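You operate a simulated robot arm through the tools that you are given. There is no shell and no other tool. Be economical: measure what you need, move in short steps, check, and stop when the job is done.

Carry out the task below with a simulated two-armed robot. There is one attempt and no reset: what you move stays moved.

JOB
On the top of the carton bench, fold the white cloth in half, so that its two short edges meet.

It is judged by the outcome, as a careful person would: the job done as asked, and still so three seconds after it is handed in. It fails if anything else is knocked over, pushed out of place, dropped, spilled or broken. Flat cloth is picked up by pressing the open fingertips on it (5 to 10 N) and closing them slowly along it; thin cloth reads only 2 to 8 mm in the jaws.

ROBOT AND FRAMES
Two 7-joint arms with two-finger parallel grippers on one trunk, on a base that drives. Base frame: it is fixed to the floor where the robot stands at the start and does not move with it; the origin is under the middle of the robot, x ahead of it, y to its left, z up. Readings come in m, degrees, newtons and seconds.
The left shoulder is at the start at [0.06, 0.143, 0.915], the right one opposite. With the tool pointing down near the work surface each hand reaches from about 0.32 to 0.74 m from the robot's upright axis, wherever it stands, measured 20 degrees to its own side. Places, roughly: top of the carton bench [0.6, 0.3, 0.9]. Payload 1.57 kg a hand.
The tool frame of a hand sits at the grasp point between the pads (the TCP): z along the fingers, y along the line on which they close. The tips reach 0.03 m beyond it. The gripper opens to 0.11 m. The fingers are 0.024 m wide and 0.012 m thick; the gripper's body (0.048 by 0.112 m) begins 0.078 m behind the TCP.
Orientation is that of the tool frame in the base frame, as a unit quaternion [x, y, z, w]. With the fingers straight down and closing along the base's y, the tool's x points along the base's -x, its y along +y and its z along -z.

CONTROLS
- The arms move only by the tool apply_moves. It takes "left_rows", "right_rows" or both (then of equal length, played together; a hand with none holds still); each is one flat list of numbers, 6 for each row, row after row: the shift along the tool's x, y, z in m, then the turn, a rotation vector about the tool's x, y, z in degrees. In form: [dx, dy, dz, wx, wy, wz, dx, dy, dz, wx, wy, wz, ...]. A call has 1 to 20 rows; each row is the pose to reach, as a shift and turn from the pose commanded when the call began, along the tool's axes at that moment. "left_jaw" and "right_jaw" are, for a hand that has rows, the opening, from 0 (shut) to 1 (fully open), set as the call begins (left out, the last holds). Rows are played at 5 a second. More than 0.05 m and 8.6 degrees between two rows, or a gripper value outside its range, and nothing of the call is played. Where a pose cannot be reached the arm comes as near as it can. A force on the tool above 40 N (or 10 N above the force at the start of the call, whichever is more), or a blocked arm, ends the call early, and 0.2 s more pass. Each finger travels about 0.045 m/s and halts on what it meets, pressing with about 22 N; the grip force reading is that of the motor and also rises with nothing between the fingers. The clock runs only during rows and for 0.2 s after the last one: add rows that repeat a pose to give the fingers time. It gives the time, the measured TCP pose, the force on the tool (base axes), the opening and the grip force at its end, in the units of the frame above (readings bear some noise), with the torque about the TCP (base axes, N m) and any sound that the robot's microphone picked up.
- Cameras (640 x 400 px; columns grow to the right, rows downward): "scene" is now at [0.0302, 0.0434, 1.5191]; the picture's right is [0.57, -0.82, 0.00], its down [-0.66, -0.45, -0.61] and it looks along [0.50, 0.34, -0.79] (base axes); focal length 260 px, centre (320, 200). "left" rides on the left gripper at [0.07, -0.016, -0.141] in its tool frame; the picture's right is [0.23, 0.97, 0.00], its down [-0.86, 0.20, -0.48] and it looks along [-0.47, 0.11, 0.88] (tool axes); focal length 222 px, centre (320, 200). "right" rides on the right gripper at [0.07, 0.016, -0.141] in its tool frame; the picture's right is [-0.23, 0.97, 0.00], its down [-0.86, -0.20, -0.48] and it looks along [-0.47, -0.11, 0.88] (tool axes); focal length 222 px, centre (320, 200). There is no depth. A picture from a camera that has moved, and an enlarged one, comes with that camera's place and axes in the base frame and with its lens.
- camera(camera): a new picture of that camera. No time passes.
- slide_trunk(by): slides the trunk up (or, below 0, down) by that many m; the arms and the scene camera ride with it, the base frame stays. It gives what a move gives, with no picture.
- base_move(legs): drives the robot by 1 to 6 legs, each [ahead, left, turn to the left] in m, m and degrees, along the robot's own axes; the way and the turn of a leg run together, so that a leg with both is an arc; at most 1.5 m and 180 degrees a leg. The arms and the cameras ride along, it lands a little off, and it stops where it bumps. It gives what a move gives.
- aim_head(pan, tilt): turns the head with the scene camera to pan (to the left, within 86 degrees either way) and tilt (down, from -29 to 69), counted from straight ahead of the robot. It gives what a move gives.
- zoom(camera, box): a new picture of the part [left, top, right, bottom] of that camera's present view, enlarged. No time passes.
- finish_job(): hands the job in; it is judged then, once.

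Work in short steps. Places have to be worked out from the pictures, the camera data and where the tool is seen: move nearer, look again, correct. Check each grasp and each placing, and mend what went wrong. You have 120 turns and 100 pictures in all, those below and enlarged ones among them. Open the grippers and draw the arms clear of the work before you hand the job in, unless the task says otherwise; then end with one line.

The tools are called by a JSON object that holds its "name" and its "arguments". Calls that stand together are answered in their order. apply_moves: Moves the arms, as the interface text tells. Its arguments: {"type":"object","properties":{"left_rows":{"type":"array"},"left_jaw":{"type":"number"},"right_rows":{"type":"array"},"right_jaw":{"type":"number"}},"required":[]} The other tools are called the same way: slide_trunk (by) slides the trunk up or down; base_move (legs) drives the base; aim_head (pan, tilt) turns the head that bears the scene camera; camera (camera) takes a picture; zoom (camera, box) takes an enlarged picture of a part of a camera's view; finish_job () hands the job in.

At the start:

```text
clock: 0.0
left_eef_pos: [0.37, 0.2744, 1.0941]
left_orientation: [0.0, 1.0, 0.0, 0.0]
left_ft_force: [0.5, -0.1, 0.1]
left_moment: [-0.01, -0.02, 0.01]
left_gripper_width: 0.1098
left_grip_force: 0.1
right_eef_pos: [0.3861, -0.0569, 1.1028]
right_orientation: [0.0, 1.0, -0.001, 0.0]
right_ft_force: [-0.1, -0.1, -0.4]
right_moment: [-0.02, 0.01, -0.02]
right_gripper_width: 0.1096
right_grip_force: 0.1
trunk travel left (down, up): [-0.514, 0.076]
robot x, y, heading: [0.0014, -0.0024, 0.0]
head pan, tilt: [34.4, 52.6]
```

scene: 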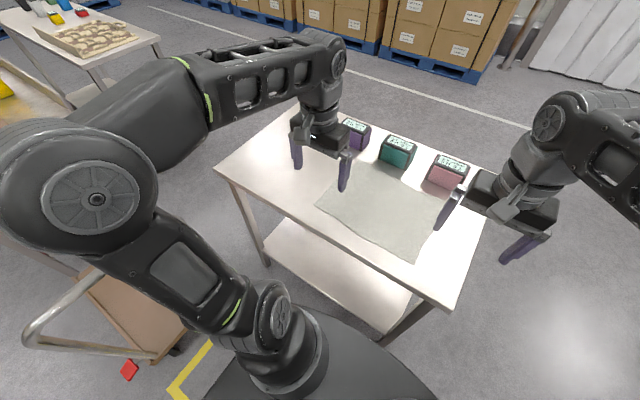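
right: 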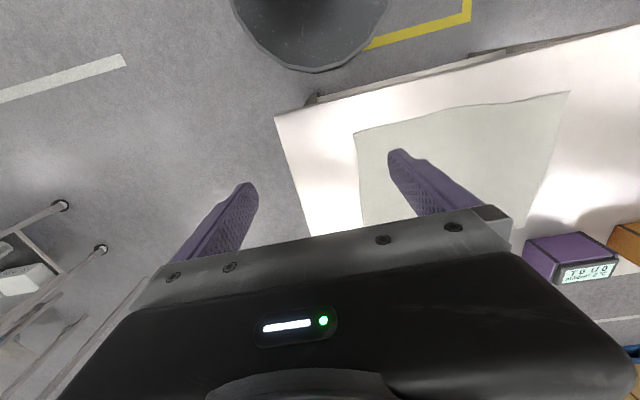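
left: 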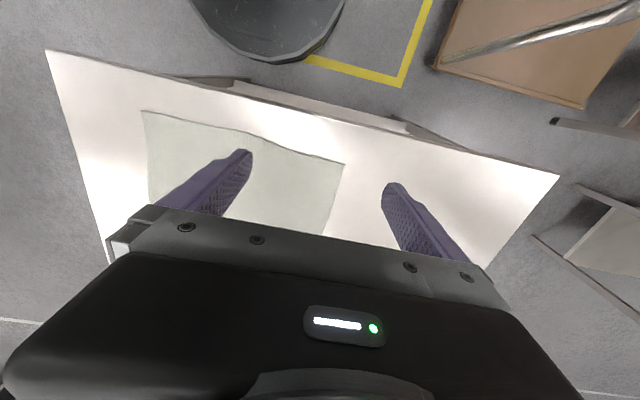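

I'll look closer at the cloth first to find its corners.

{"name": "zoom", "arguments": {"camera": "scene", "box": [200, 100, 520, 300]}}

{"name": "zoom", "arguments": {"camera": "left", "box": [40, 40, 360, 240]}}

```text
2.00 times, centred on (360, 200) of scene
camera zoom: at [0.0302, 0.0434, 1.5191], right [0.57, -0.82, 0.0], down [-0.66, -0.45, -0.61], along [0.5, 0.34, -0.79], focal length 521 px, centre (240, 200)
```

zoom: 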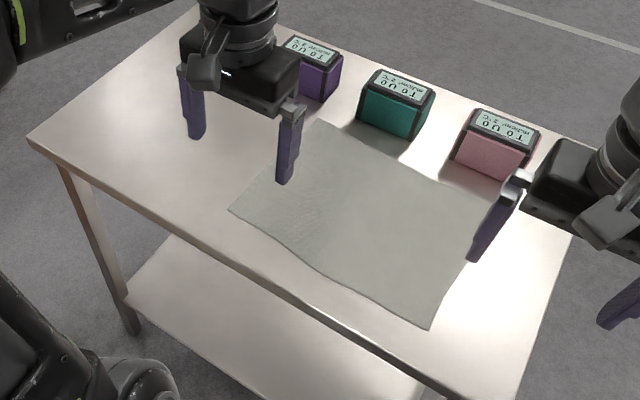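

```text
2.00 times, centred on (200, 140) of left
camera zoom: at [0.301, 0.2594, 1.2361], right [-0.23, 0.97, 0.0], down [0.86, 0.2, 0.48], along [0.47, 0.11, -0.88], focal length 444 px, centre (560, 320)
```

zoom: 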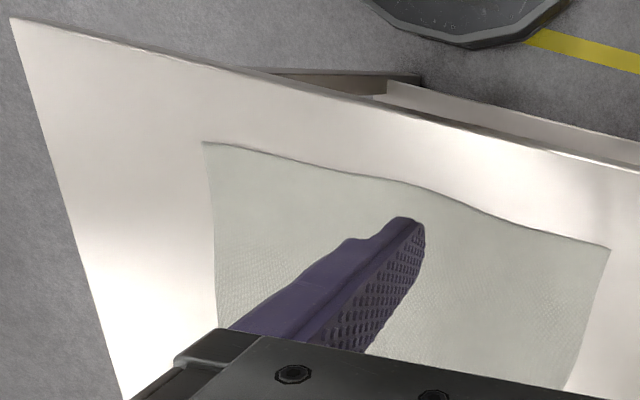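

Cloth is about 0.26 × 0.33 m, its long side along y, with the table near z≈0.86. Its short edges run radially from where I stand, so both hands would cross; standing at the right end of the table lets me take both corners of the near short edge. I check the floor on the right.

{"name": "aim_head", "arguments": {"pan": -50, "tilt": 45}}

{"name": "camera", "arguments": {"camera": "scene"}}

```text
clock: 1.6
left_eef_pos: [0.3711, 0.2758, 1.0932]
left_orientation: [0.0, 1.0, 0.0, 0.0]
left_ft_force: [-0.1, -0.5, 0.4]
left_moment: [-0.03, -0.03, -0.02]
left_gripper_width: 0.1099
left_grip_force: 0.0
right_eef_pos: [0.3865, -0.0566, 1.1036]
right_orientation: [0.0, 1.0, -0.001, 0.0]
right_ft_force: [0.3, -0.1, 0.3]
right_moment: [-0.02, 0.01, 0.0]
right_gripper_width: 0.11
right_grip_force: 0.2
trunk travel left (down, up): [-0.514, 0.076]
robot x, y, heading: [0.0013, -0.0009, 0.3]
head pan, tilt: [-50.0, 45.0]
```

```text
94 pictures are left
camera scene: at [0.021, -0.061, 1.5294], right [-0.77, -0.64, 0.0], down [-0.46, 0.54, -0.71], along [0.45, -0.54, -0.71], focal length 260 px, centre (320, 200)
```

scene: 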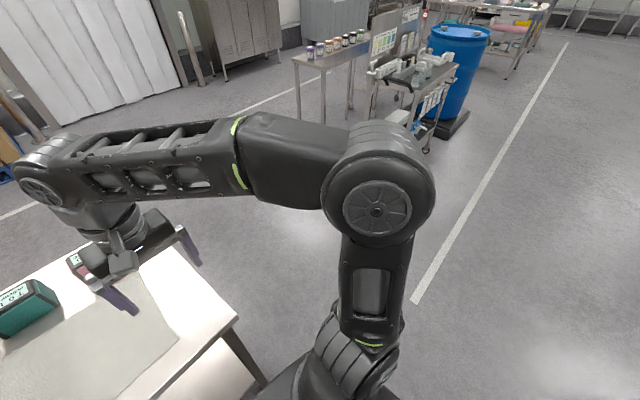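

The floor on the right is clear for well over a metre. I drive right, ahead, and turn to face the table's right end, stopping short of it.

{"name": "base_move", "arguments": {"legs": [[0, -0.8, 0], [0.54, 0, 0], [0, 0, 90]]}}

{"name": "aim_head", "arguments": {"pan": 0, "tilt": 50}}

{"name": "camera", "arguments": {"camera": "scene"}}

```text
clock: 12.5
left_eef_pos: [0.2818, -0.4403, 1.0933]
left_orientation: [-0.702, 0.712, 0.0, 0.001]
left_ft_force: [0.1, 0.0, 0.2]
left_moment: [-0.03, 0.0, 0.02]
left_gripper_width: 0.1099
left_grip_force: 0.1
right_eef_pos: [0.6141, -0.4306, 1.103]
right_orientation: [-0.702, 0.713, -0.001, 0.0]
right_ft_force: [0.7, 0.5, 0.3]
right_moment: [-0.02, 0.0, 0.01]
right_gripper_width: 0.1101
right_grip_force: 0.0
trunk travel left (down, up): [-0.514, 0.076]
robot x, y, heading: [0.552, -0.811, 89.2]
head pan, tilt: [-50.0, 45.0]
```

```text
clock: 13.7
left_eef_pos: [0.2812, -0.4412, 1.0938]
left_orientation: [-0.702, 0.713, 0.0, 0.0]
left_ft_force: [-0.2, 0.4, 0.7]
left_moment: [-0.01, 0.0, 0.0]
left_gripper_width: 0.11
left_grip_force: 0.0
right_eef_pos: [0.6137, -0.4305, 1.1021]
right_orientation: [-0.701, 0.713, 0.0, 0.0]
right_ft_force: [0.2, 0.0, 0.0]
right_moment: [-0.02, -0.01, 0.0]
right_gripper_width: 0.1101
right_grip_force: 0.0
trunk travel left (down, up): [-0.514, 0.076]
robot x, y, heading: [0.5492, -0.8167, 89.4]
head pan, tilt: [0.0, 50.0]
```

```text
93 pictures are left
camera scene: at [0.551, -0.7671, 1.5225], right [1.0, -0.02, 0.0], down [-0.01, -0.77, -0.64], along [0.01, 0.64, -0.77], focal length 260 px, centre (320, 200)
```

scene: 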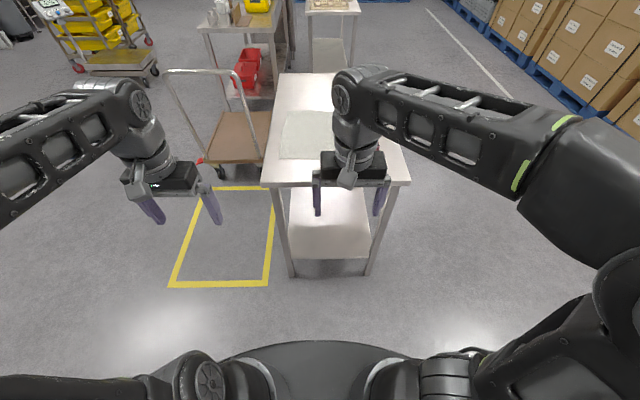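

The table end is at y≈-0.155, and the base front reaches about 0.30 m ahead of its axis. I drive 0.32 m closer.

{"name": "base_move", "arguments": {"legs": [[0.32, 0.005, 0.6]]}}

{"name": "aim_head", "arguments": {"pan": 0, "tilt": 60}}

{"name": "camera", "arguments": {"camera": "scene"}}

```text
clock: 15.8
left_eef_pos: [0.2751, -0.1221, 1.0941]
left_orientation: [-0.706, 0.708, -0.001, -0.001]
left_ft_force: [-0.3, 0.8, -0.7]
left_moment: [-0.04, 0.0, 0.01]
left_gripper_width: 0.11
left_grip_force: 0.1
right_eef_pos: [0.6072, -0.1087, 1.1031]
right_orientation: [-0.706, 0.708, 0.001, 0.0]
right_ft_force: [0.0, -0.6, -0.8]
right_moment: [-0.04, -0.01, 0.04]
right_gripper_width: 0.1102
right_grip_force: 0.0
trunk travel left (down, up): [-0.514, 0.076]
robot x, y, heading: [0.5487, -0.4912, 89.9]
head pan, tilt: [0.0, 50.0]
```

```text
clock: 16.6
left_eef_pos: [0.2752, -0.1217, 1.0942]
left_orientation: [-0.706, 0.708, 0.0, 0.0]
left_ft_force: [0.0, 0.0, -0.3]
left_moment: [0.01, -0.02, -0.01]
left_gripper_width: 0.11
left_grip_force: 0.1
right_eef_pos: [0.6091, -0.1073, 1.1024]
right_orientation: [-0.706, 0.708, 0.0, 0.0]
right_ft_force: [-0.1, 0.6, 0.2]
right_moment: [0.02, -0.06, 0.01]
right_gripper_width: 0.1102
right_grip_force: 0.0
trunk travel left (down, up): [-0.514, 0.076]
robot x, y, heading: [0.5544, -0.4906, 89.9]
head pan, tilt: [0.0, 60.0]
```

```text
92 pictures are left
camera scene: at [0.5483, -0.4558, 1.51], right [1.0, 0.0, 0.0], down [0.0, -0.87, -0.5], along [0.0, 0.5, -0.87], focal length 260 px, centre (320, 200)
```

scene: 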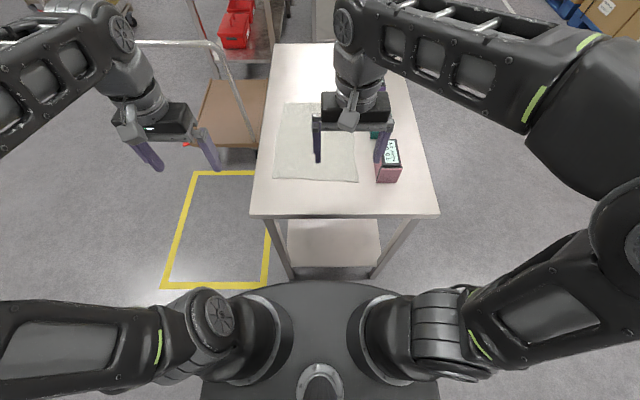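

The cloth's near edge runs from (0.412,-0.006) to (0.662,-0.020), with the pink box at x≥0.715. I bring both hands above the two near corners, about 2 cm inside, with the jaws partly closed.

{"name": "apply_moves", "arguments": {"left_rows": [-0.022, -0.027, 0.0223, 0, 0, 0, -0.044, -0.054, 0.0446, 0, 0, 0, -0.066, -0.081, 0.067, 0, 0, 0, -0.088, -0.108, 0.0893, 0, 0, 0, -0.11, -0.135, 0.1116, 0, 0, 0, -0.132, -0.162, 0.134, 0, 0, 0, -0.132, -0.162, 0.134, 0, 0, 0], "right_rows": [-0.0173, -0.0048, 0.0238, 0, 0, 0, -0.0346, -0.0096, 0.0476, 0, 0, 0, -0.052, -0.0145, 0.0715, 0, 0, 0, -0.0693, -0.0193, 0.0953, 0, 0, 0, -0.0867, -0.0242, 0.119, 0, 0, 0, -0.104, -0.029, 0.143, 0, 0, 0, -0.104, -0.029, 0.143, 0, 0, 0], "left_jaw": 0.35, "right_jaw": 0.35}}

{"name": "camera", "arguments": {"camera": "left"}}

{"name": "camera", "arguments": {"camera": "right"}}

{"name": "zoom", "arguments": {"camera": "scene", "box": [220, 80, 460, 230]}}

```text
clock: 18.2
left_eef_pos: [0.4379, 0.0085, 0.9614]
left_orientation: [-0.706, 0.708, 0.001, 0.001]
left_ft_force: [0.1, -0.3, 0.1]
left_moment: [0.01, 0.03, 0.03]
left_gripper_width: 0.0384
left_grip_force: 0.0
right_eef_pos: [0.6346, -0.0049, 0.9602]
right_orientation: [-0.707, 0.708, -0.001, 0.0]
right_ft_force: [0.6, -0.5, -0.1]
right_moment: [0.0, -0.02, -0.03]
right_gripper_width: 0.0386
right_grip_force: 0.0
trunk travel left (down, up): [-0.514, 0.076]
robot x, y, heading: [0.5498, -0.4943, 89.9]
head pan, tilt: [0.0, 60.0]
```

```text
91 pictures are left
camera left: at [0.4548, -0.0612, 1.1035], right [-0.97, -0.23, 0.0], down [-0.2, 0.86, 0.48], along [-0.11, 0.47, -0.88], focal length 222 px, centre (320, 200)
```

left: 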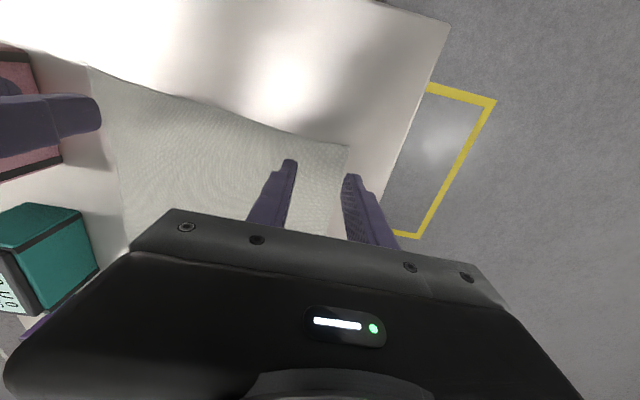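

```text
90 pictures are left
camera right: at [0.6178, -0.075, 1.1004], right [-0.97, 0.23, 0.0], down [0.2, 0.85, 0.48], along [0.11, 0.47, -0.88], focal length 222 px, centre (320, 200)
```

right: 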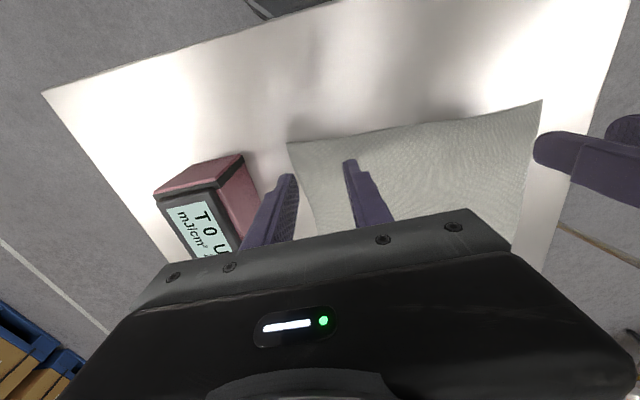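

```text
2.67 times, centred on (340, 155) of scene
camera zoom: at [0.548, -0.4566, 1.51], right [1.0, 0.0, 0.0], down [0.0, -0.87, -0.5], along [0.0, 0.5, -0.87], focal length 694 px, centre (267, 320)
```

zoom: 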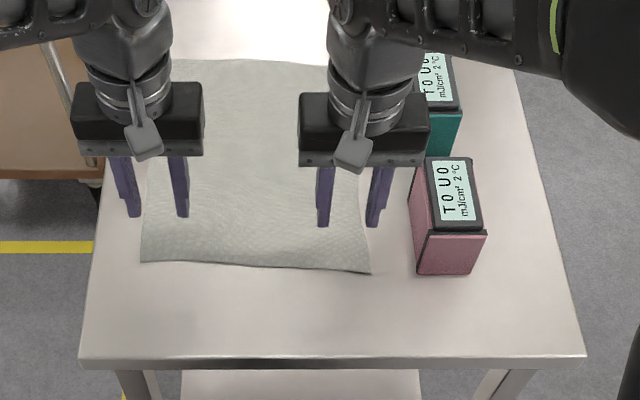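

Corners confirmed at (0.411,-0.003) and (0.666,-0.021). I shift each hand about 1 cm inward and go down to just above the cloth.

{"name": "apply_moves", "arguments": {"left_rows": [-0.003, -0.012, 0.02, 0, 0, 0, -0.003, -0.012, 0.04, 0, 0, 0, -0.003, -0.012, 0.06, 0, 0, 0, -0.003, -0.012, 0.064, 0, 0, 0, -0.003, -0.012, 0.064, 0, 0, 0], "right_rows": [0, 0.009, 0.02, 0, 0, 0, 0, 0.009, 0.04, 0, 0, 0, 0, 0.009, 0.06, 0, 0, 0, 0, 0.009, 0.064, 0, 0, 0, 0, 0.009, 0.064, 0, 0, 0]}}

{"name": "zoom", "arguments": {"camera": "scene", "box": [220, 80, 460, 230]}}

```text
clock: 19.4
left_eef_pos: [0.4492, 0.0112, 0.8961]
left_orientation: [-0.706, 0.709, 0.0, 0.0]
left_ft_force: [0.6, 0.4, 0.0]
left_moment: [0.04, -0.01, 0.0]
left_gripper_width: 0.0385
left_grip_force: 0.1
right_eef_pos: [0.6272, -0.0022, 0.895]
right_orientation: [-0.707, 0.708, -0.001, 0.001]
right_ft_force: [-0.6, -0.8, -0.1]
right_moment: [0.0, -0.04, -0.01]
right_gripper_width: 0.0383
right_grip_force: 0.1
trunk travel left (down, up): [-0.514, 0.076]
robot x, y, heading: [0.5468, -0.4926, 89.7]
head pan, tilt: [0.0, 60.0]
```

```text
2.67 times, centred on (340, 155) of scene
camera zoom: at [0.5483, -0.4557, 1.5099], right [1.0, 0.0, 0.0], down [0.0, -0.87, -0.5], along [0.0, 0.5, -0.87], focal length 694 px, centre (267, 320)
```

zoom: 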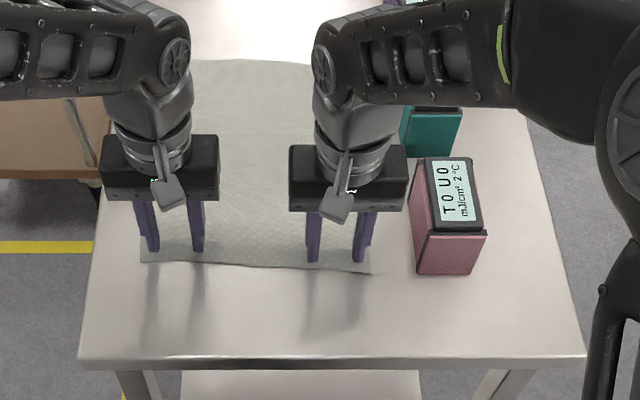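

Tips are just above the cloth near the edge. I lower slowly to feel contact.

{"name": "apply_moves", "arguments": {"left_rows": [0, 0, 0.002, 0, 0, 0, 0, 0, 0.004, 0, 0, 0, 0, 0, 0.006, 0, 0, 0, 0, 0, 0.006, 0, 0, 0], "right_rows": [0, 0, 0.002, 0, 0, 0, 0, 0, 0.004, 0, 0, 0, 0, 0, 0.006, 0, 0, 0, 0, 0, 0.006, 0, 0, 0]}}

```text
clock: 20.4
left_eef_pos: [0.4498, 0.0113, 0.8914]
left_orientation: [-0.707, 0.708, 0.001, 0.001]
left_ft_force: [-2.0, -1.5, 15.7]
left_moment: [-0.04, 0.11, 0.03]
left_gripper_width: 0.0386
left_grip_force: 0.1
right_eef_pos: [0.6268, -0.0049, 0.8919]
right_orientation: [-0.707, 0.707, 0.001, 0.001]
right_ft_force: [-0.1, 2.2, 14.0]
right_moment: [0.06, -0.05, -0.02]
right_gripper_width: 0.0384
right_grip_force: 0.1
trunk travel left (down, up): [-0.514, 0.076]
robot x, y, heading: [0.5504, -0.4966, 89.8]
head pan, tilt: [0.0, 60.0]
```

Contact at about 15 N; I ease up ~1.5 mm and close a little.

{"name": "apply_moves", "arguments": {"left_rows": [0, 0, -0.0015, 0, 0, 0, 0, 0, -0.0015, 0, 0, 0], "right_rows": [0, 0, -0.0015, 0, 0, 0, 0, 0, -0.0015, 0, 0, 0]}}

{"name": "apply_moves", "arguments": {"left_rows": [0, 0, 0, 0, 0, 0, 0, 0, 0, 0, 0, 0], "right_rows": [0, 0, 0, 0, 0, 0, 0, 0, 0, 0, 0, 0], "left_jaw": 0.27, "right_jaw": 0.27}}

{"name": "zoom", "arguments": {"camera": "scene", "box": [220, 80, 460, 230]}}

```text
clock: 21.0
left_eef_pos: [0.4505, 0.0114, 0.8911]
left_orientation: [-0.706, 0.708, -0.001, 0.0]
left_ft_force: [0.2, 2.3, 8.6]
left_moment: [0.04, -0.03, -0.01]
left_gripper_width: 0.0384
left_grip_force: 0.0
right_eef_pos: [0.6267, -0.0039, 0.8914]
right_orientation: [-0.706, 0.709, 0.0, 0.0]
right_ft_force: [-0.2, 0.9, 5.1]
right_moment: [0.02, 0.01, -0.04]
right_gripper_width: 0.0385
right_grip_force: 0.2
trunk travel left (down, up): [-0.514, 0.076]
robot x, y, heading: [0.5471, -0.4931, 89.9]
head pan, tilt: [0.0, 60.0]
```

```text
clock: 21.6
left_eef_pos: [0.4505, 0.0113, 0.8916]
left_orientation: [-0.706, 0.708, 0.0, 0.0]
left_ft_force: [1.2, -0.4, 7.0]
left_moment: [-0.01, -0.02, 0.01]
left_gripper_width: 0.0303
left_grip_force: 0.0
right_eef_pos: [0.6278, -0.0042, 0.8921]
right_orientation: [-0.707, 0.707, 0.0, 0.001]
right_ft_force: [0.8, -0.3, 2.9]
right_moment: [-0.01, 0.0, 0.01]
right_gripper_width: 0.0294
right_grip_force: 0.0
trunk travel left (down, up): [-0.514, 0.076]
robot x, y, heading: [0.548, -0.4951, 90.2]
head pan, tilt: [0.0, 60.0]
```

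```text
2.67 times, centred on (340, 155) of scene
camera zoom: at [0.5486, -0.4566, 1.5099], right [1.0, 0.0, 0.0], down [0.0, -0.87, -0.5], along [0.0, 0.5, -0.87], focal length 694 px, centre (267, 320)
```

zoom: 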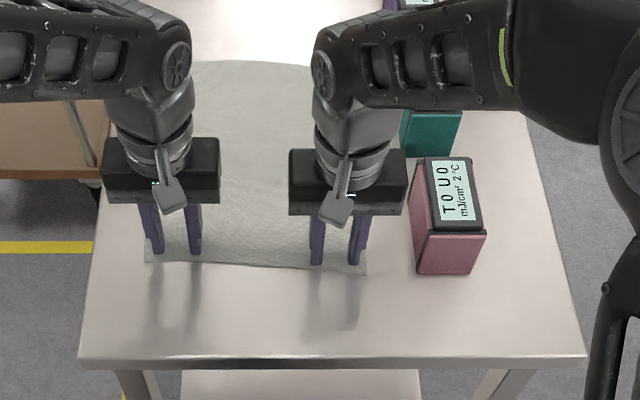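

The corners are being drawn in, so the cloth follows the fingers. Pressing the right a touch more and continuing to close.

{"name": "apply_moves", "arguments": {"left_rows": [0, 0, 0.0003, 0, 0, 0, 0, 0, 0.0003, 0, 0, 0], "right_rows": [0, 0, 0.0012, 0, 0, 0, 0, 0, 0.0012, 0, 0, 0], "left_jaw": 0.19, "right_jaw": 0.19}}

{"name": "apply_moves", "arguments": {"left_rows": [0, 0, 0, 0, 0, 0, 0, 0, 0, 0, 0, 0], "right_rows": [0, 0, 0, 0, 0, 0, 0, 0, 0, 0, 0, 0], "left_jaw": 0.11, "right_jaw": 0.11}}

{"name": "zoom", "arguments": {"camera": "scene", "box": [220, 80, 460, 230]}}

```text
clock: 22.2
left_eef_pos: [0.45, 0.0109, 0.8917]
left_orientation: [-0.706, 0.708, 0.0, 0.0]
left_ft_force: [-0.9, 1.0, 4.0]
left_moment: [0.02, 0.0, 0.01]
left_gripper_width: 0.0216
left_grip_force: 0.5
right_eef_pos: [0.6282, -0.005, 0.8922]
right_orientation: [-0.705, 0.709, 0.0, 0.0]
right_ft_force: [0.9, -1.5, 15.3]
right_moment: [-0.07, -0.1, -0.01]
right_gripper_width: 0.0206
right_grip_force: 0.1
trunk travel left (down, up): [-0.514, 0.076]
robot x, y, heading: [0.5471, -0.4886, 89.8]
head pan, tilt: [0.0, 60.0]
```

```text
clock: 22.8
left_eef_pos: [0.4498, 0.0107, 0.8918]
left_orientation: [-0.706, 0.709, -0.001, 0.0]
left_ft_force: [-0.8, 0.5, 2.0]
left_moment: [-0.03, 0.01, -0.02]
left_gripper_width: 0.0122
left_grip_force: 0.2
right_eef_pos: [0.6263, -0.005, 0.8926]
right_orientation: [-0.707, 0.707, 0.001, 0.001]
right_ft_force: [-0.1, 0.2, 19.8]
right_moment: [-0.01, -0.06, -0.03]
right_gripper_width: 0.0129
right_grip_force: 0.6
trunk travel left (down, up): [-0.514, 0.076]
robot x, y, heading: [0.5518, -0.4929, 90.0]
head pan, tilt: [0.0, 60.0]
```

```text
2.67 times, centred on (340, 155) of scene
camera zoom: at [0.5481, -0.4574, 1.5101], right [1.0, 0.0, 0.0], down [0.0, -0.87, -0.5], along [0.0, 0.5, -0.87], focal length 694 px, centre (267, 320)
```

zoom: 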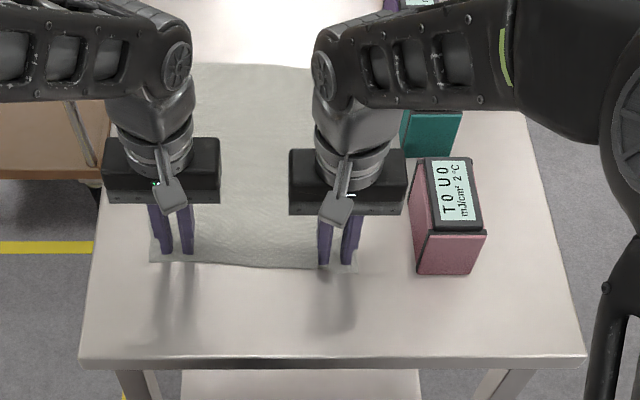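

Left pressure has fallen to 2 N and right risen to 20 N, so I correct both and close fully.

{"name": "apply_moves", "arguments": {"left_rows": [0, 0, 0.0008, 0, 0, 0, 0, 0, 0.0008, 0, 0, 0, 0, 0, 0.0008, 0, 0, 0], "right_rows": [0, 0, -0.001, 0, 0, 0, 0, 0, -0.001, 0, 0, 0, 0, 0, -0.001, 0, 0, 0], "left_jaw": 0.0, "right_jaw": 0.0}}

{"name": "apply_moves", "arguments": {"left_rows": [0, 0, -0.005, 0, 0, 0, 0, 0, -0.015, 0, 0, 0, 0, 0, -0.025, 0, 0, 0, 0, 0, -0.025, 0, 0, 0], "right_rows": [0, 0, -0.005, 0, 0, 0, 0, 0, -0.015, 0, 0, 0, 0, 0, -0.025, 0, 0, 0, 0, 0, -0.025, 0, 0, 0]}}

{"name": "zoom", "arguments": {"camera": "scene", "box": [220, 80, 460, 230]}}

```text
clock: 23.6
left_eef_pos: [0.4507, 0.0113, 0.8918]
left_orientation: [-0.706, 0.708, 0.0, 0.001]
left_ft_force: [-2.0, -0.1, 12.2]
left_moment: [-0.04, 0.01, 0.02]
left_gripper_width: 0.0003
left_grip_force: 21.3
right_eef_pos: [0.6262, -0.0048, 0.8925]
right_orientation: [-0.706, 0.708, 0.0, 0.0]
right_ft_force: [0.8, 1.0, 11.5]
right_moment: [0.01, 0.01, 0.01]
right_gripper_width: 0.0
right_grip_force: 21.2
trunk travel left (down, up): [-0.514, 0.076]
robot x, y, heading: [0.5487, -0.4968, 89.7]
head pan, tilt: [0.0, 60.0]
```

```text
clock: 24.6
left_eef_pos: [0.449, 0.0103, 0.9145]
left_orientation: [-0.706, 0.708, 0.0, 0.001]
left_ft_force: [-0.5, -0.3, 0.7]
left_moment: [0.0, -0.01, 0.02]
left_gripper_width: 0.0
left_grip_force: 21.8
right_eef_pos: [0.6261, -0.0019, 0.9159]
right_orientation: [-0.706, 0.708, 0.0, 0.0]
right_ft_force: [0.6, -0.5, -0.9]
right_moment: [-0.02, 0.01, -0.03]
right_gripper_width: 0.0
right_grip_force: 21.4
trunk travel left (down, up): [-0.514, 0.076]
robot x, y, heading: [0.5504, -0.4934, 89.9]
head pan, tilt: [0.0, 60.0]
```

```text
2.67 times, centred on (340, 155) of scene
camera zoom: at [0.5483, -0.4556, 1.5099], right [1.0, 0.0, 0.0], down [0.0, -0.87, -0.5], along [0.0, 0.5, -0.87], focal length 694 px, centre (267, 320)
```

zoom: 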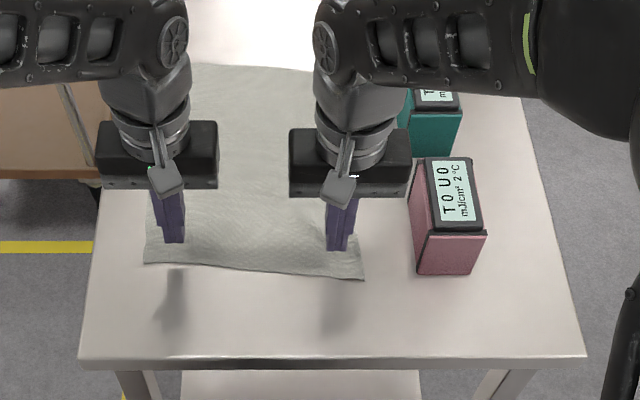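

The jaws closed empty: the cloth slipped at the end. I retry with a wider opening (easier buckling), pressing ~9 N, then closing in small increments.

{"name": "apply_moves", "arguments": {"left_rows": [0.005, -0.008, 0, 0, 0, 0, 0.005, -0.008, 0, 0, 0, 0, 0.005, -0.008, 0, 0, 0, 0, 0.005, -0.008, 0.012, 0, 0, 0, 0.005, -0.008, 0.02, 0, 0, 0, 0.005, -0.008, 0.024, 0, 0, 0, 0.005, -0.008, 0.024, 0, 0, 0], "right_rows": [0.012, 0.017, 0, 0, 0, 0, 0.012, 0.017, 0, 0, 0, 0, 0.012, 0.017, 0, 0, 0, 0, 0.012, 0.017, 0.012, 0, 0, 0, 0.012, 0.017, 0.02, 0, 0, 0, 0.012, 0.017, 0.024, 0, 0, 0, 0.012, 0.017, 0.024, 0, 0, 0], "left_jaw": 0.6, "right_jaw": 0.6}}

{"name": "zoom", "arguments": {"camera": "left", "box": [160, 60, 480, 260]}}

```text
clock: 26.2
left_eef_pos: [0.458, 0.0057, 0.8911]
left_orientation: [-0.706, 0.708, 0.002, 0.001]
left_ft_force: [-1.4, 0.4, 18.1]
left_moment: [-0.01, 0.11, -0.01]
left_gripper_width: 0.0657
left_grip_force: 0.1
right_eef_pos: [0.6113, -0.0179, 0.8934]
right_orientation: [-0.706, 0.708, 0.001, 0.0]
right_ft_force: [-1.1, 0.1, 0.3]
right_moment: [-0.01, 0.01, -0.03]
right_gripper_width: 0.0659
right_grip_force: 0.1
trunk travel left (down, up): [-0.514, 0.076]
robot x, y, heading: [0.546, -0.4972, 89.8]
head pan, tilt: [0.0, 60.0]
```

```text
2.00 times, centred on (320, 160) of left
camera zoom: at [0.4741, -0.0641, 1.0336], right [-0.97, -0.22, 0.0], down [-0.2, 0.85, 0.48], along [-0.11, 0.47, -0.88], focal length 444 px, centre (320, 280)
```

zoom: 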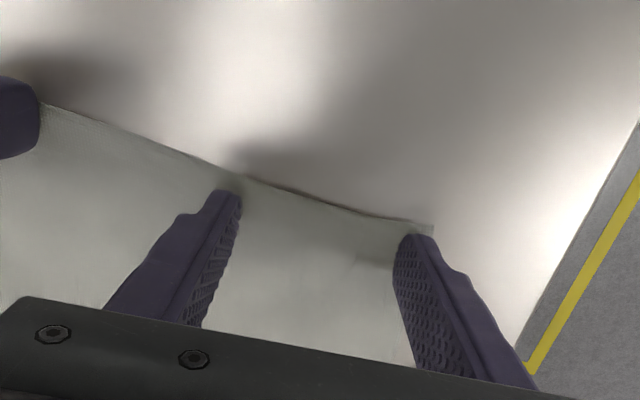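

Left is at 18 N, right barely touching; I even them out and close a bit.

{"name": "apply_moves", "arguments": {"left_rows": [0, 0, -0.001, 0, 0, 0, 0, 0, -0.001, 0, 0, 0], "right_rows": [0, 0, 0.0012, 0, 0, 0, 0, 0, 0.0012, 0, 0, 0]}}

{"name": "apply_moves", "arguments": {"left_rows": [0, 0, 0, 0, 0, 0, 0, 0, 0, 0, 0, 0], "right_rows": [0, 0, 0, 0, 0, 0, 0, 0, 0, 0, 0, 0], "left_jaw": 0.52, "right_jaw": 0.52}}

{"name": "apply_moves", "arguments": {"left_rows": [0, 0, 0, 0, 0, 0, 0, 0, 0, 0, 0, 0], "right_rows": [0, 0, 0, 0, 0, 0, 0, 0, 0, 0, 0, 0], "left_jaw": 0.45, "right_jaw": 0.45}}

{"name": "zoom", "arguments": {"camera": "left", "box": [160, 60, 480, 260]}}

```text
clock: 26.8
left_eef_pos: [0.4573, 0.0048, 0.8912]
left_orientation: [-0.706, 0.709, 0.0, 0.0]
left_ft_force: [0.6, 2.5, 8.1]
left_moment: [0.06, -0.04, 0.01]
left_gripper_width: 0.066
left_grip_force: 0.0
right_eef_pos: [0.6118, -0.0161, 0.8929]
right_orientation: [-0.706, 0.708, 0.001, 0.0]
right_ft_force: [0.3, -0.9, 11.0]
right_moment: [0.05, -0.15, -0.03]
right_gripper_width: 0.0658
right_grip_force: 0.2
trunk travel left (down, up): [-0.514, 0.076]
robot x, y, heading: [0.5507, -0.4951, 89.4]
head pan, tilt: [0.0, 60.0]
```

```text
clock: 27.4
left_eef_pos: [0.4563, 0.004, 0.8908]
left_orientation: [-0.706, 0.708, -0.001, 0.0]
left_ft_force: [2.0, -1.4, 7.5]
left_moment: [0.01, -0.03, 0.01]
left_gripper_width: 0.0579
left_grip_force: 0.0
right_eef_pos: [0.6111, -0.0171, 0.891]
right_orientation: [0.707, -0.707, -0.001, 0.0]
right_ft_force: [-1.5, 0.9, 15.5]
right_moment: [0.04, -0.19, -0.02]
right_gripper_width: 0.0574
right_grip_force: 0.5
trunk travel left (down, up): [-0.514, 0.076]
robot x, y, heading: [0.5515, -0.4974, 89.8]
head pan, tilt: [0.0, 60.0]
```

```text
clock: 28.0
left_eef_pos: [0.4563, 0.0039, 0.8917]
left_orientation: [0.707, -0.707, 0.0, 0.0]
left_ft_force: [1.0, -0.5, 4.6]
left_moment: [-0.04, -0.06, -0.03]
left_gripper_width: 0.0498
left_grip_force: 0.7
right_eef_pos: [0.6108, -0.0169, 0.893]
right_orientation: [-0.706, 0.708, 0.002, 0.0]
right_ft_force: [-1.5, 0.4, 18.2]
right_moment: [0.06, -0.11, 0.0]
right_gripper_width: 0.0503
right_grip_force: 0.6
trunk travel left (down, up): [-0.514, 0.076]
robot x, y, heading: [0.5493, -0.4945, 89.7]
head pan, tilt: [0.0, 60.0]
```

```text
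2.00 times, centred on (320, 160) of left
camera zoom: at [0.4729, -0.065, 1.034], right [-0.97, -0.22, 0.0], down [-0.2, 0.86, 0.48], along [-0.11, 0.47, -0.88], focal length 444 px, centre (320, 280)
```

zoom: 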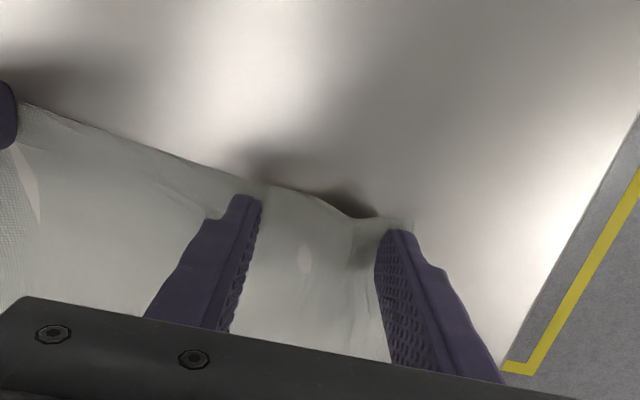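

A ridge is rising between the left fingers. I keep closing gradually while trimming the pressures (left down a bit, right up a bit).

{"name": "apply_moves", "arguments": {"left_rows": [0, 0, 0.0004, 0, 0, 0, 0, 0, 0.0004, 0, 0, 0], "right_rows": [0, 0, -0.0008, 0, 0, 0, 0, 0, -0.0008, 0, 0, 0], "left_jaw": 0.38, "right_jaw": 0.38}}

{"name": "apply_moves", "arguments": {"left_rows": [0, 0, 0.0003, 0, 0, 0, 0, 0, 0.0003, 0, 0, 0], "right_rows": [0, 0, 0, 0, 0, 0, 0, 0, 0, 0, 0, 0], "left_jaw": 0.31, "right_jaw": 0.31}}

{"name": "zoom", "arguments": {"camera": "left", "box": [160, 60, 480, 260]}}

{"name": "zoom", "arguments": {"camera": "right", "box": [160, 60, 480, 260]}}

```text
clock: 28.6
left_eef_pos: [0.4575, 0.0049, 0.8929]
left_orientation: [-0.706, 0.709, 0.001, 0.001]
left_ft_force: [2.0, -1.4, 13.9]
left_moment: [-0.09, -0.07, 0.01]
left_gripper_width: 0.0423
left_grip_force: 0.3
right_eef_pos: [0.6106, -0.0169, 0.8924]
right_orientation: [-0.706, 0.708, 0.0, 0.0]
right_ft_force: [-2.9, 0.0, 8.4]
right_moment: [0.02, 0.04, -0.01]
right_gripper_width: 0.0418
right_grip_force: 0.2
trunk travel left (down, up): [-0.514, 0.076]
robot x, y, heading: [0.5473, -0.4959, 89.6]
head pan, tilt: [0.0, 60.0]
```

```text
clock: 29.2
left_eef_pos: [0.4567, 0.0065, 0.8913]
left_orientation: [-0.706, 0.708, 0.001, 0.001]
left_ft_force: [2.3, 0.3, 11.2]
left_moment: [-0.03, -0.14, -0.03]
left_gripper_width: 0.0347
left_grip_force: 0.8
right_eef_pos: [0.6116, -0.0167, 0.8913]
right_orientation: [-0.707, 0.707, 0.0, 0.0]
right_ft_force: [-3.4, 0.3, 6.1]
right_moment: [0.03, 0.1, 0.03]
right_gripper_width: 0.0345
right_grip_force: 1.9
trunk travel left (down, up): [-0.514, 0.076]
robot x, y, heading: [0.5488, -0.495, 90.0]
head pan, tilt: [0.0, 60.0]
```

```text
2.00 times, centred on (320, 160) of left
camera zoom: at [0.4742, -0.0636, 1.0339], right [-0.97, -0.22, 0.0], down [-0.2, 0.86, 0.48], along [-0.11, 0.47, -0.88], focal length 444 px, centre (320, 280)
```

zoom: 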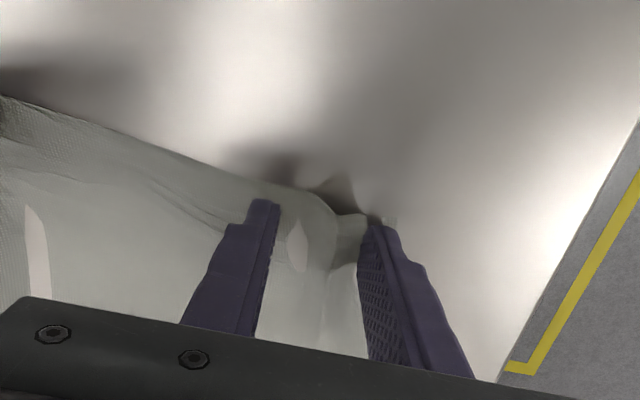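

```text
2.00 times, centred on (320, 160) of right
camera zoom: at [0.5941, -0.0874, 1.0318], right [-0.97, 0.23, 0.0], down [0.2, 0.85, 0.48], along [0.11, 0.47, -0.88], focal length 444 px, centre (320, 280)
```

zoom: 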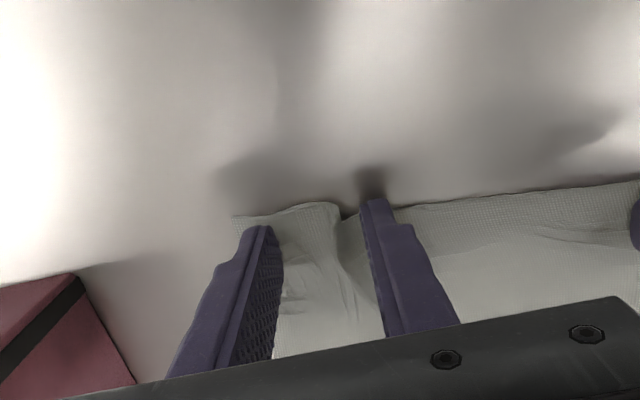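

Good ridges on both. I continue closing gradually.

{"name": "apply_moves", "arguments": {"left_rows": [0, 0, 0, 0, 0, 0, 0, 0, 0, 0, 0, 0], "right_rows": [0, 0, 0.0003, 0, 0, 0, 0, 0, 0.0003, 0, 0, 0], "left_jaw": 0.25, "right_jaw": 0.25}}

{"name": "apply_moves", "arguments": {"left_rows": [0, 0, 0, 0, 0, 0, 0, 0, 0, 0, 0, 0], "right_rows": [0, 0, 0, 0, 0, 0, 0, 0, 0, 0, 0, 0], "left_jaw": 0.19, "right_jaw": 0.19}}

```text
clock: 29.8
left_eef_pos: [0.4567, 0.0058, 0.8911]
left_orientation: [-0.705, 0.709, 0.002, 0.0]
left_ft_force: [2.0, -0.7, 11.7]
left_moment: [0.0, -0.12, 0.03]
left_gripper_width: 0.0283
left_grip_force: 2.7
right_eef_pos: [0.6122, -0.0169, 0.8913]
right_orientation: [-0.707, 0.707, 0.0, 0.0]
right_ft_force: [-2.5, 0.6, 7.8]
right_moment: [0.09, 0.09, 0.03]
right_gripper_width: 0.0288
right_grip_force: 1.3
trunk travel left (down, up): [-0.514, 0.076]
robot x, y, heading: [0.5481, -0.4927, 89.5]
head pan, tilt: [0.0, 60.0]
```

```text
clock: 30.4
left_eef_pos: [0.4568, 0.0067, 0.8919]
left_orientation: [-0.706, 0.708, 0.001, 0.001]
left_ft_force: [2.2, -0.1, 9.3]
left_moment: [0.01, -0.08, -0.04]
left_gripper_width: 0.0219
left_grip_force: 0.3
right_eef_pos: [0.611, -0.0166, 0.8921]
right_orientation: [-0.706, 0.708, 0.0, 0.0]
right_ft_force: [-3.4, 1.1, 9.0]
right_moment: [0.09, 0.22, 0.04]
right_gripper_width: 0.0213
right_grip_force: 2.0
trunk travel left (down, up): [-0.514, 0.076]
robot x, y, heading: [0.5525, -0.4904, 89.8]
head pan, tilt: [0.0, 60.0]
```

Pressures are steady at about 9 N. Last stretch of closing in small steps.

{"name": "apply_moves", "arguments": {"left_rows": [0, 0, 0, 0, 0, 0, 0, 0, 0, 0, 0, 0], "right_rows": [0, 0, 0, 0, 0, 0, 0, 0, 0, 0, 0, 0], "left_jaw": 0.13, "right_jaw": 0.13}}

{"name": "apply_moves", "arguments": {"left_rows": [0, 0, 0, 0, 0, 0, 0, 0, 0, 0, 0, 0], "right_rows": [0, 0, 0, 0, 0, 0, 0, 0, 0, 0, 0, 0], "left_jaw": 0.08, "right_jaw": 0.08}}

{"name": "zoom", "arguments": {"camera": "left", "box": [160, 60, 480, 260]}}

{"name": "zoom", "arguments": {"camera": "right", "box": [160, 60, 480, 260]}}

```text
clock: 31.0
left_eef_pos: [0.4579, 0.005, 0.8911]
left_orientation: [-0.706, 0.709, 0.0, 0.0]
left_ft_force: [7.1, -0.2, 8.1]
left_moment: [-0.03, -0.25, 0.07]
left_gripper_width: 0.0149
left_grip_force: 4.4
right_eef_pos: [0.6112, -0.0171, 0.8922]
right_orientation: [-0.706, 0.708, 0.001, -0.001]
right_ft_force: [-5.2, 0.5, 10.5]
right_moment: [0.07, 0.25, 0.02]
right_gripper_width: 0.0163
right_grip_force: 3.2
trunk travel left (down, up): [-0.514, 0.076]
robot x, y, heading: [0.5494, -0.4939, 89.8]
head pan, tilt: [0.0, 60.0]
```

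```text
clock: 31.6
left_eef_pos: [0.4585, 0.0073, 0.8913]
left_orientation: [-0.706, 0.708, 0.0, 0.001]
left_ft_force: [10.2, -0.3, 6.5]
left_moment: [-0.01, -0.36, 0.16]
left_gripper_width: 0.0127
left_grip_force: 6.4
right_eef_pos: [0.6104, -0.0153, 0.8928]
right_orientation: [-0.707, 0.708, 0.001, 0.0]
right_ft_force: [-9.0, 0.5, 14.8]
right_moment: [0.11, 0.34, 0.09]
right_gripper_width: 0.0102
right_grip_force: 13.0
trunk travel left (down, up): [-0.514, 0.076]
robot x, y, heading: [0.5519, -0.4932, 89.5]
head pan, tilt: [0.0, 60.0]
```

```text
2.00 times, centred on (320, 160) of left
camera zoom: at [0.4744, -0.0638, 1.034], right [-0.97, -0.22, 0.0], down [-0.2, 0.86, 0.48], along [-0.11, 0.47, -0.88], focal length 444 px, centre (320, 280)
```

zoom: 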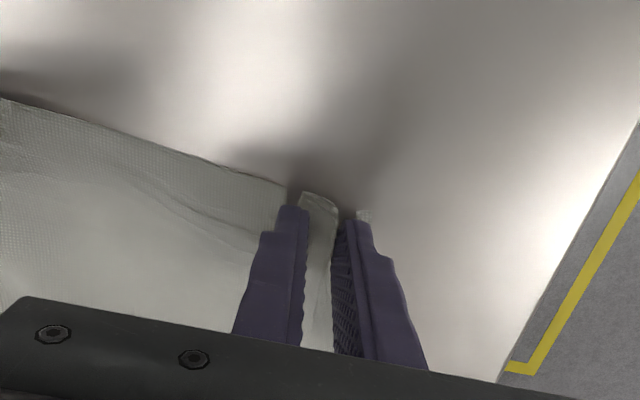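

```text
2.00 times, centred on (320, 160) of right
camera zoom: at [0.5937, -0.087, 1.0324], right [-0.97, 0.23, 0.0], down [0.2, 0.85, 0.48], along [0.11, 0.47, -0.88], focal length 444 px, centre (320, 280)
```

zoom: 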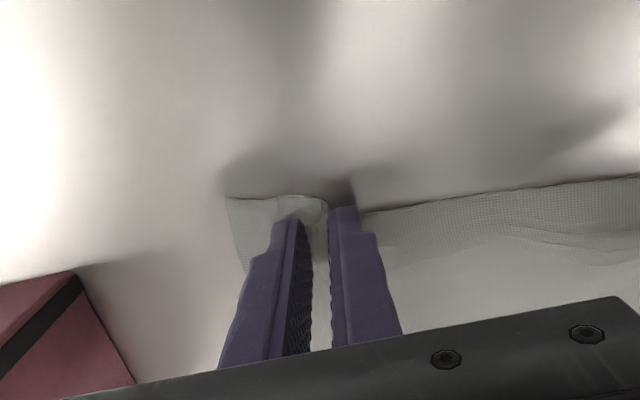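

Folds are firmly between the fingers. I close fully, then lift slightly to check.

{"name": "apply_moves", "arguments": {"left_rows": [0, 0, 0, 0, 0, 0, 0, 0, 0, 0, 0, 0, 0, 0, 0, 0, 0, 0], "right_rows": [0, 0, 0, 0, 0, 0, 0, 0, 0, 0, 0, 0, 0, 0, 0, 0, 0, 0], "left_jaw": 0.0, "right_jaw": 0.0}}

{"name": "apply_moves", "arguments": {"left_rows": [0, 0, -0.005, 0, 0, 0, 0, 0, -0.015, 0, 0, 0, 0, 0, -0.025, 0, 0, 0, 0, 0, -0.025, 0, 0, 0], "right_rows": [0, 0, -0.005, 0, 0, 0, 0, 0, -0.015, 0, 0, 0, 0, 0, -0.025, 0, 0, 0, 0, 0, -0.025, 0, 0, 0]}}

{"name": "zoom", "arguments": {"camera": "scene", "box": [220, 80, 460, 230]}}

```text
clock: 32.4
left_eef_pos: [0.4586, 0.0056, 0.8905]
left_orientation: [-0.706, 0.708, 0.0, 0.002]
left_ft_force: [19.8, -1.7, 2.1]
left_moment: [-0.03, -0.64, 0.17]
left_gripper_width: 0.0026
left_grip_force: 21.9
right_eef_pos: [0.6104, -0.0165, 0.8929]
right_orientation: [-0.707, 0.708, 0.002, 0.0]
right_ft_force: [-16.7, 0.2, 20.8]
right_moment: [0.14, 0.69, 0.1]
right_gripper_width: 0.0097
right_grip_force: 22.3
trunk travel left (down, up): [-0.514, 0.076]
robot x, y, heading: [0.5517, -0.4966, 89.7]
head pan, tilt: [0.0, 60.0]
```

```text
clock: 33.4
left_eef_pos: [0.4582, 0.0077, 0.9166]
left_orientation: [-0.706, 0.708, 0.0, 0.0]
left_ft_force: [-0.3, -0.4, -1.4]
left_moment: [-0.03, -0.01, 0.01]
left_gripper_width: 0.0023
left_grip_force: 22.0
right_eef_pos: [0.6103, -0.0156, 0.9168]
right_orientation: [-0.705, 0.709, 0.0, 0.0]
right_ft_force: [0.0, -0.4, 0.1]
right_moment: [0.01, 0.03, 0.02]
right_gripper_width: 0.0002
right_grip_force: 21.2
trunk travel left (down, up): [-0.514, 0.076]
robot x, y, heading: [0.5497, -0.4927, 89.8]
head pan, tilt: [0.0, 60.0]
```

```text
2.67 times, centred on (340, 155) of scene
camera zoom: at [0.5483, -0.4557, 1.5099], right [1.0, 0.0, 0.0], down [0.0, -0.87, -0.5], along [0.0, 0.5, -0.87], focal length 694 px, centre (267, 320)
```

zoom: 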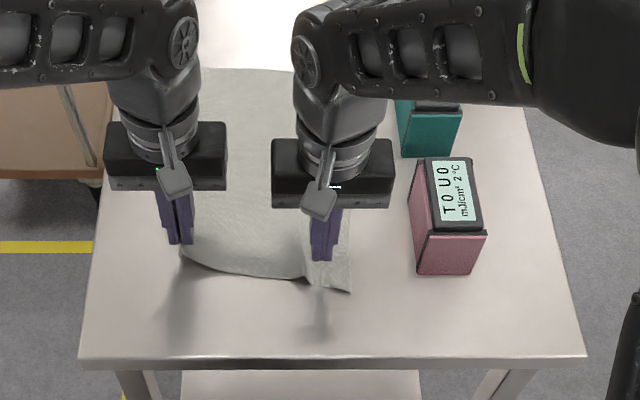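

Left holds cloth (2.3 mm); the right slipped out on lifting. I lower the left a bit, open the right above and look.

{"name": "apply_moves", "arguments": {"left_rows": [0, -0.003, 0.01, 0, 0, 0, 0, -0.006, 0.018, 0, 0, 0, 0, -0.006, 0.018, 0, 0, 0, 0, -0.006, 0.018, 0, 0, 0], "right_rows": [0, 0, -0.01, 0, 0, 0, 0, 0, -0.02, 0, 0, 0, 0, 0, -0.02, 0, 0, 0, 0, 0, -0.02, 0, 0, 0], "right_jaw": 0.6}}

{"name": "zoom", "arguments": {"camera": "right", "box": [160, 60, 480, 260]}}

{"name": "zoom", "arguments": {"camera": "left", "box": [160, 60, 480, 260]}}

{"name": "zoom", "arguments": {"camera": "scene", "box": [260, 130, 380, 205]}}

```text
clock: 34.4
left_eef_pos: [0.4646, 0.0061, 0.8971]
left_orientation: [-0.706, 0.708, 0.001, 0.0]
left_ft_force: [-0.2, -0.2, 0.6]
left_moment: [0.0, 0.01, -0.03]
left_gripper_width: 0.0028
left_grip_force: 21.7
right_eef_pos: [0.6105, -0.0167, 0.9363]
right_orientation: [-0.706, 0.708, 0.0, 0.0]
right_ft_force: [-0.6, -0.3, 0.8]
right_moment: [0.0, -0.01, -0.01]
right_gripper_width: 0.0661
right_grip_force: 0.1
trunk travel left (down, up): [-0.514, 0.076]
robot x, y, heading: [0.5516, -0.4901, 89.9]
head pan, tilt: [0.0, 60.0]
```

```text
2.00 times, centred on (320, 160) of right
camera zoom: at [0.5935, -0.0871, 1.0763], right [-0.97, 0.23, 0.0], down [0.2, 0.85, 0.48], along [0.11, 0.47, -0.88], focal length 444 px, centre (320, 280)
```

zoom: 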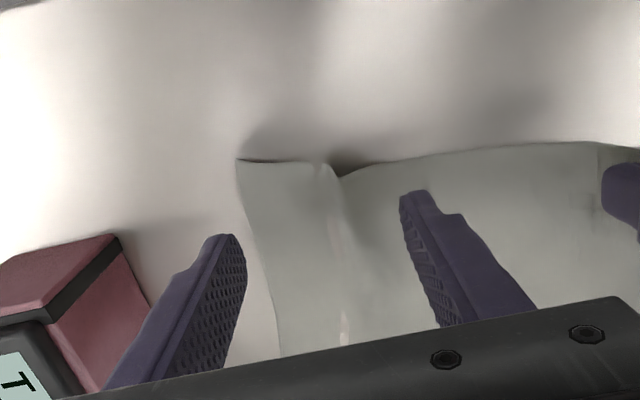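

```text
2.00 times, centred on (320, 160) of left
camera zoom: at [0.4808, -0.0635, 1.04], right [-0.97, -0.22, 0.0], down [-0.2, 0.86, 0.48], along [-0.11, 0.47, -0.88], focal length 444 px, centre (320, 280)
```

zoom: 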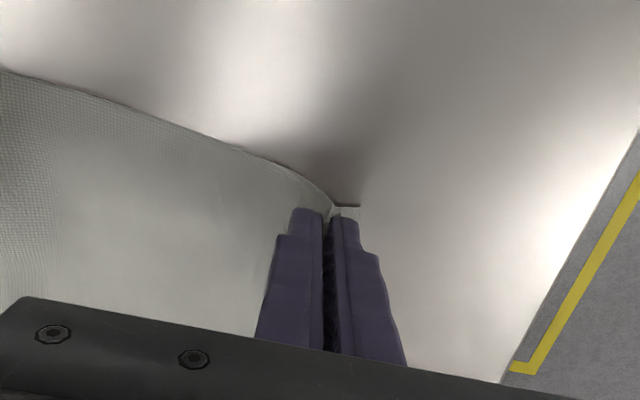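

```text
5.33 times, centred on (320, 168) of scene
camera zoom: at [0.5484, -0.4558, 1.5099], right [1.0, 0.0, 0.0], down [0.0, -0.87, -0.5], along [0.0, 0.5, -0.87], focal length 1389 px, centre (320, 373)
```

zoom: 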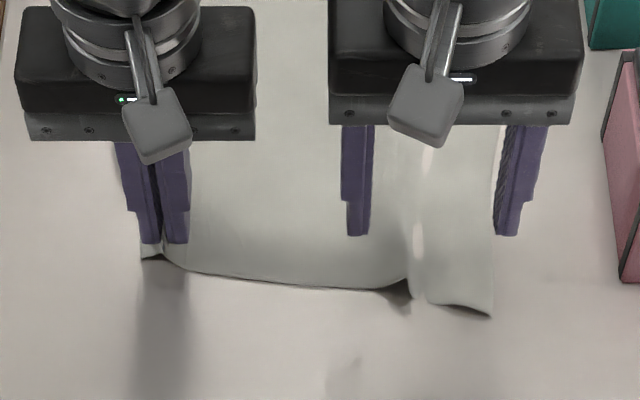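

A ridge remains near x≈0.60 on the right with the corner at (0.643,-0.046). I straddle it with a 46 mm opening and press again.

{"name": "apply_moves", "arguments": {"right_rows": [0.011, 0.0085, 0, 0, 0, 0, 0.011, 0.0085, 0.015, 0, 0, 0, 0.011, 0.0085, 0.03, 0, 0, 0, 0.011, 0.0085, 0.04, 0, 0, 0, 0.011, 0.0085, 0.044, 0, 0, 0, 0.011, 0.0085, 0.044, 0, 0, 0], "right_jaw": 0.42}}

{"name": "zoom", "arguments": {"camera": "right", "box": [160, 60, 480, 260]}}

```text
clock: 35.8
left_eef_pos: [0.4638, 0.0058, 0.8972]
left_orientation: [-0.706, 0.708, 0.0, 0.0]
left_ft_force: [0.1, -0.2, -0.2]
left_moment: [0.0, 0.01, 0.02]
left_gripper_width: 0.0025
left_grip_force: 21.9
right_eef_pos: [0.6028, -0.0274, 0.8931]
right_orientation: [-0.707, 0.708, 0.0, 0.0]
right_ft_force: [-0.4, 0.0, -0.1]
right_moment: [0.01, -0.03, 0.0]
right_gripper_width: 0.0462
right_grip_force: 0.0
trunk travel left (down, up): [-0.514, 0.076]
robot x, y, heading: [0.5491, -0.4936, 89.7]
head pan, tilt: [0.0, 60.0]
```

```text
2.00 times, centred on (320, 160) of right
camera zoom: at [0.5859, -0.0971, 1.0333], right [-0.97, 0.23, 0.0], down [0.2, 0.85, 0.48], along [0.11, 0.47, -0.88], focal length 444 px, centre (320, 280)
```

zoom: 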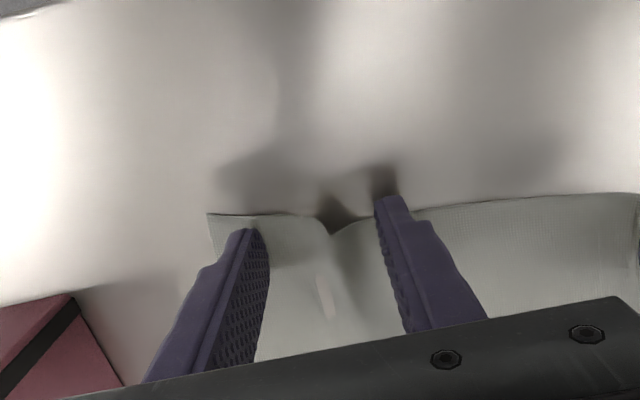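

Nicely straddled; I press to contact and begin closing.

{"name": "apply_moves", "arguments": {"right_rows": [0, 0, 0.0012, 0, 0, 0, 0, 0, 0.0018, 0, 0, 0, 0, 0, 0.0018, 0, 0, 0]}}

{"name": "apply_moves", "arguments": {"right_rows": [0, 0, 0, 0, 0, 0, 0, 0, 0, 0, 0, 0], "right_jaw": 0.35}}

{"name": "apply_moves", "arguments": {"right_rows": [0, 0, 0, 0, 0, 0, 0, 0, 0, 0, 0, 0], "right_jaw": 0.29}}

```text
clock: 36.6
left_eef_pos: [0.463, 0.0047, 0.8978]
left_orientation: [-0.706, 0.708, 0.0, 0.0]
left_ft_force: [0.1, 0.3, 0.2]
left_moment: [0.0, 0.05, 0.03]
left_gripper_width: 0.0026
left_grip_force: 21.8
right_eef_pos: [0.6027, -0.0273, 0.8902]
right_orientation: [-0.706, 0.708, 0.0, 0.0]
right_ft_force: [-0.1, 1.0, 2.4]
right_moment: [0.04, -0.03, 0.02]
right_gripper_width: 0.0463
right_grip_force: 0.0
trunk travel left (down, up): [-0.514, 0.076]
robot x, y, heading: [0.5514, -0.4927, 89.4]
head pan, tilt: [0.0, 60.0]
```

```text
clock: 37.2
left_eef_pos: [0.4634, 0.0066, 0.897]
left_orientation: [-0.706, 0.708, -0.001, 0.0]
left_ft_force: [-0.4, -0.5, 0.1]
left_moment: [0.01, 0.06, -0.03]
left_gripper_width: 0.0026
left_grip_force: 21.9
right_eef_pos: [0.6025, -0.027, 0.892]
right_orientation: [-0.706, 0.708, -0.001, -0.001]
right_ft_force: [-0.4, -0.2, 3.4]
right_moment: [0.02, -0.02, 0.01]
right_gripper_width: 0.0386
right_grip_force: 0.0
trunk travel left (down, up): [-0.514, 0.076]
robot x, y, heading: [0.5459, -0.4919, 90.0]
head pan, tilt: [0.0, 60.0]
```

```text
clock: 37.8
left_eef_pos: [0.4644, 0.0061, 0.8988]
left_orientation: [-0.706, 0.708, 0.0, 0.0]
left_ft_force: [0.0, 0.4, -0.8]
left_moment: [-0.02, 0.01, -0.02]
left_gripper_width: 0.0027
left_grip_force: 22.3
right_eef_pos: [0.6026, -0.0269, 0.8907]
right_orientation: [-0.706, 0.708, -0.001, 0.0]
right_ft_force: [0.0, 0.0, 3.4]
right_moment: [0.02, 0.01, -0.01]
right_gripper_width: 0.032
right_grip_force: 0.2
trunk travel left (down, up): [-0.514, 0.076]
robot x, y, heading: [0.5504, -0.494, 89.9]
head pan, tilt: [0.0, 60.0]
```

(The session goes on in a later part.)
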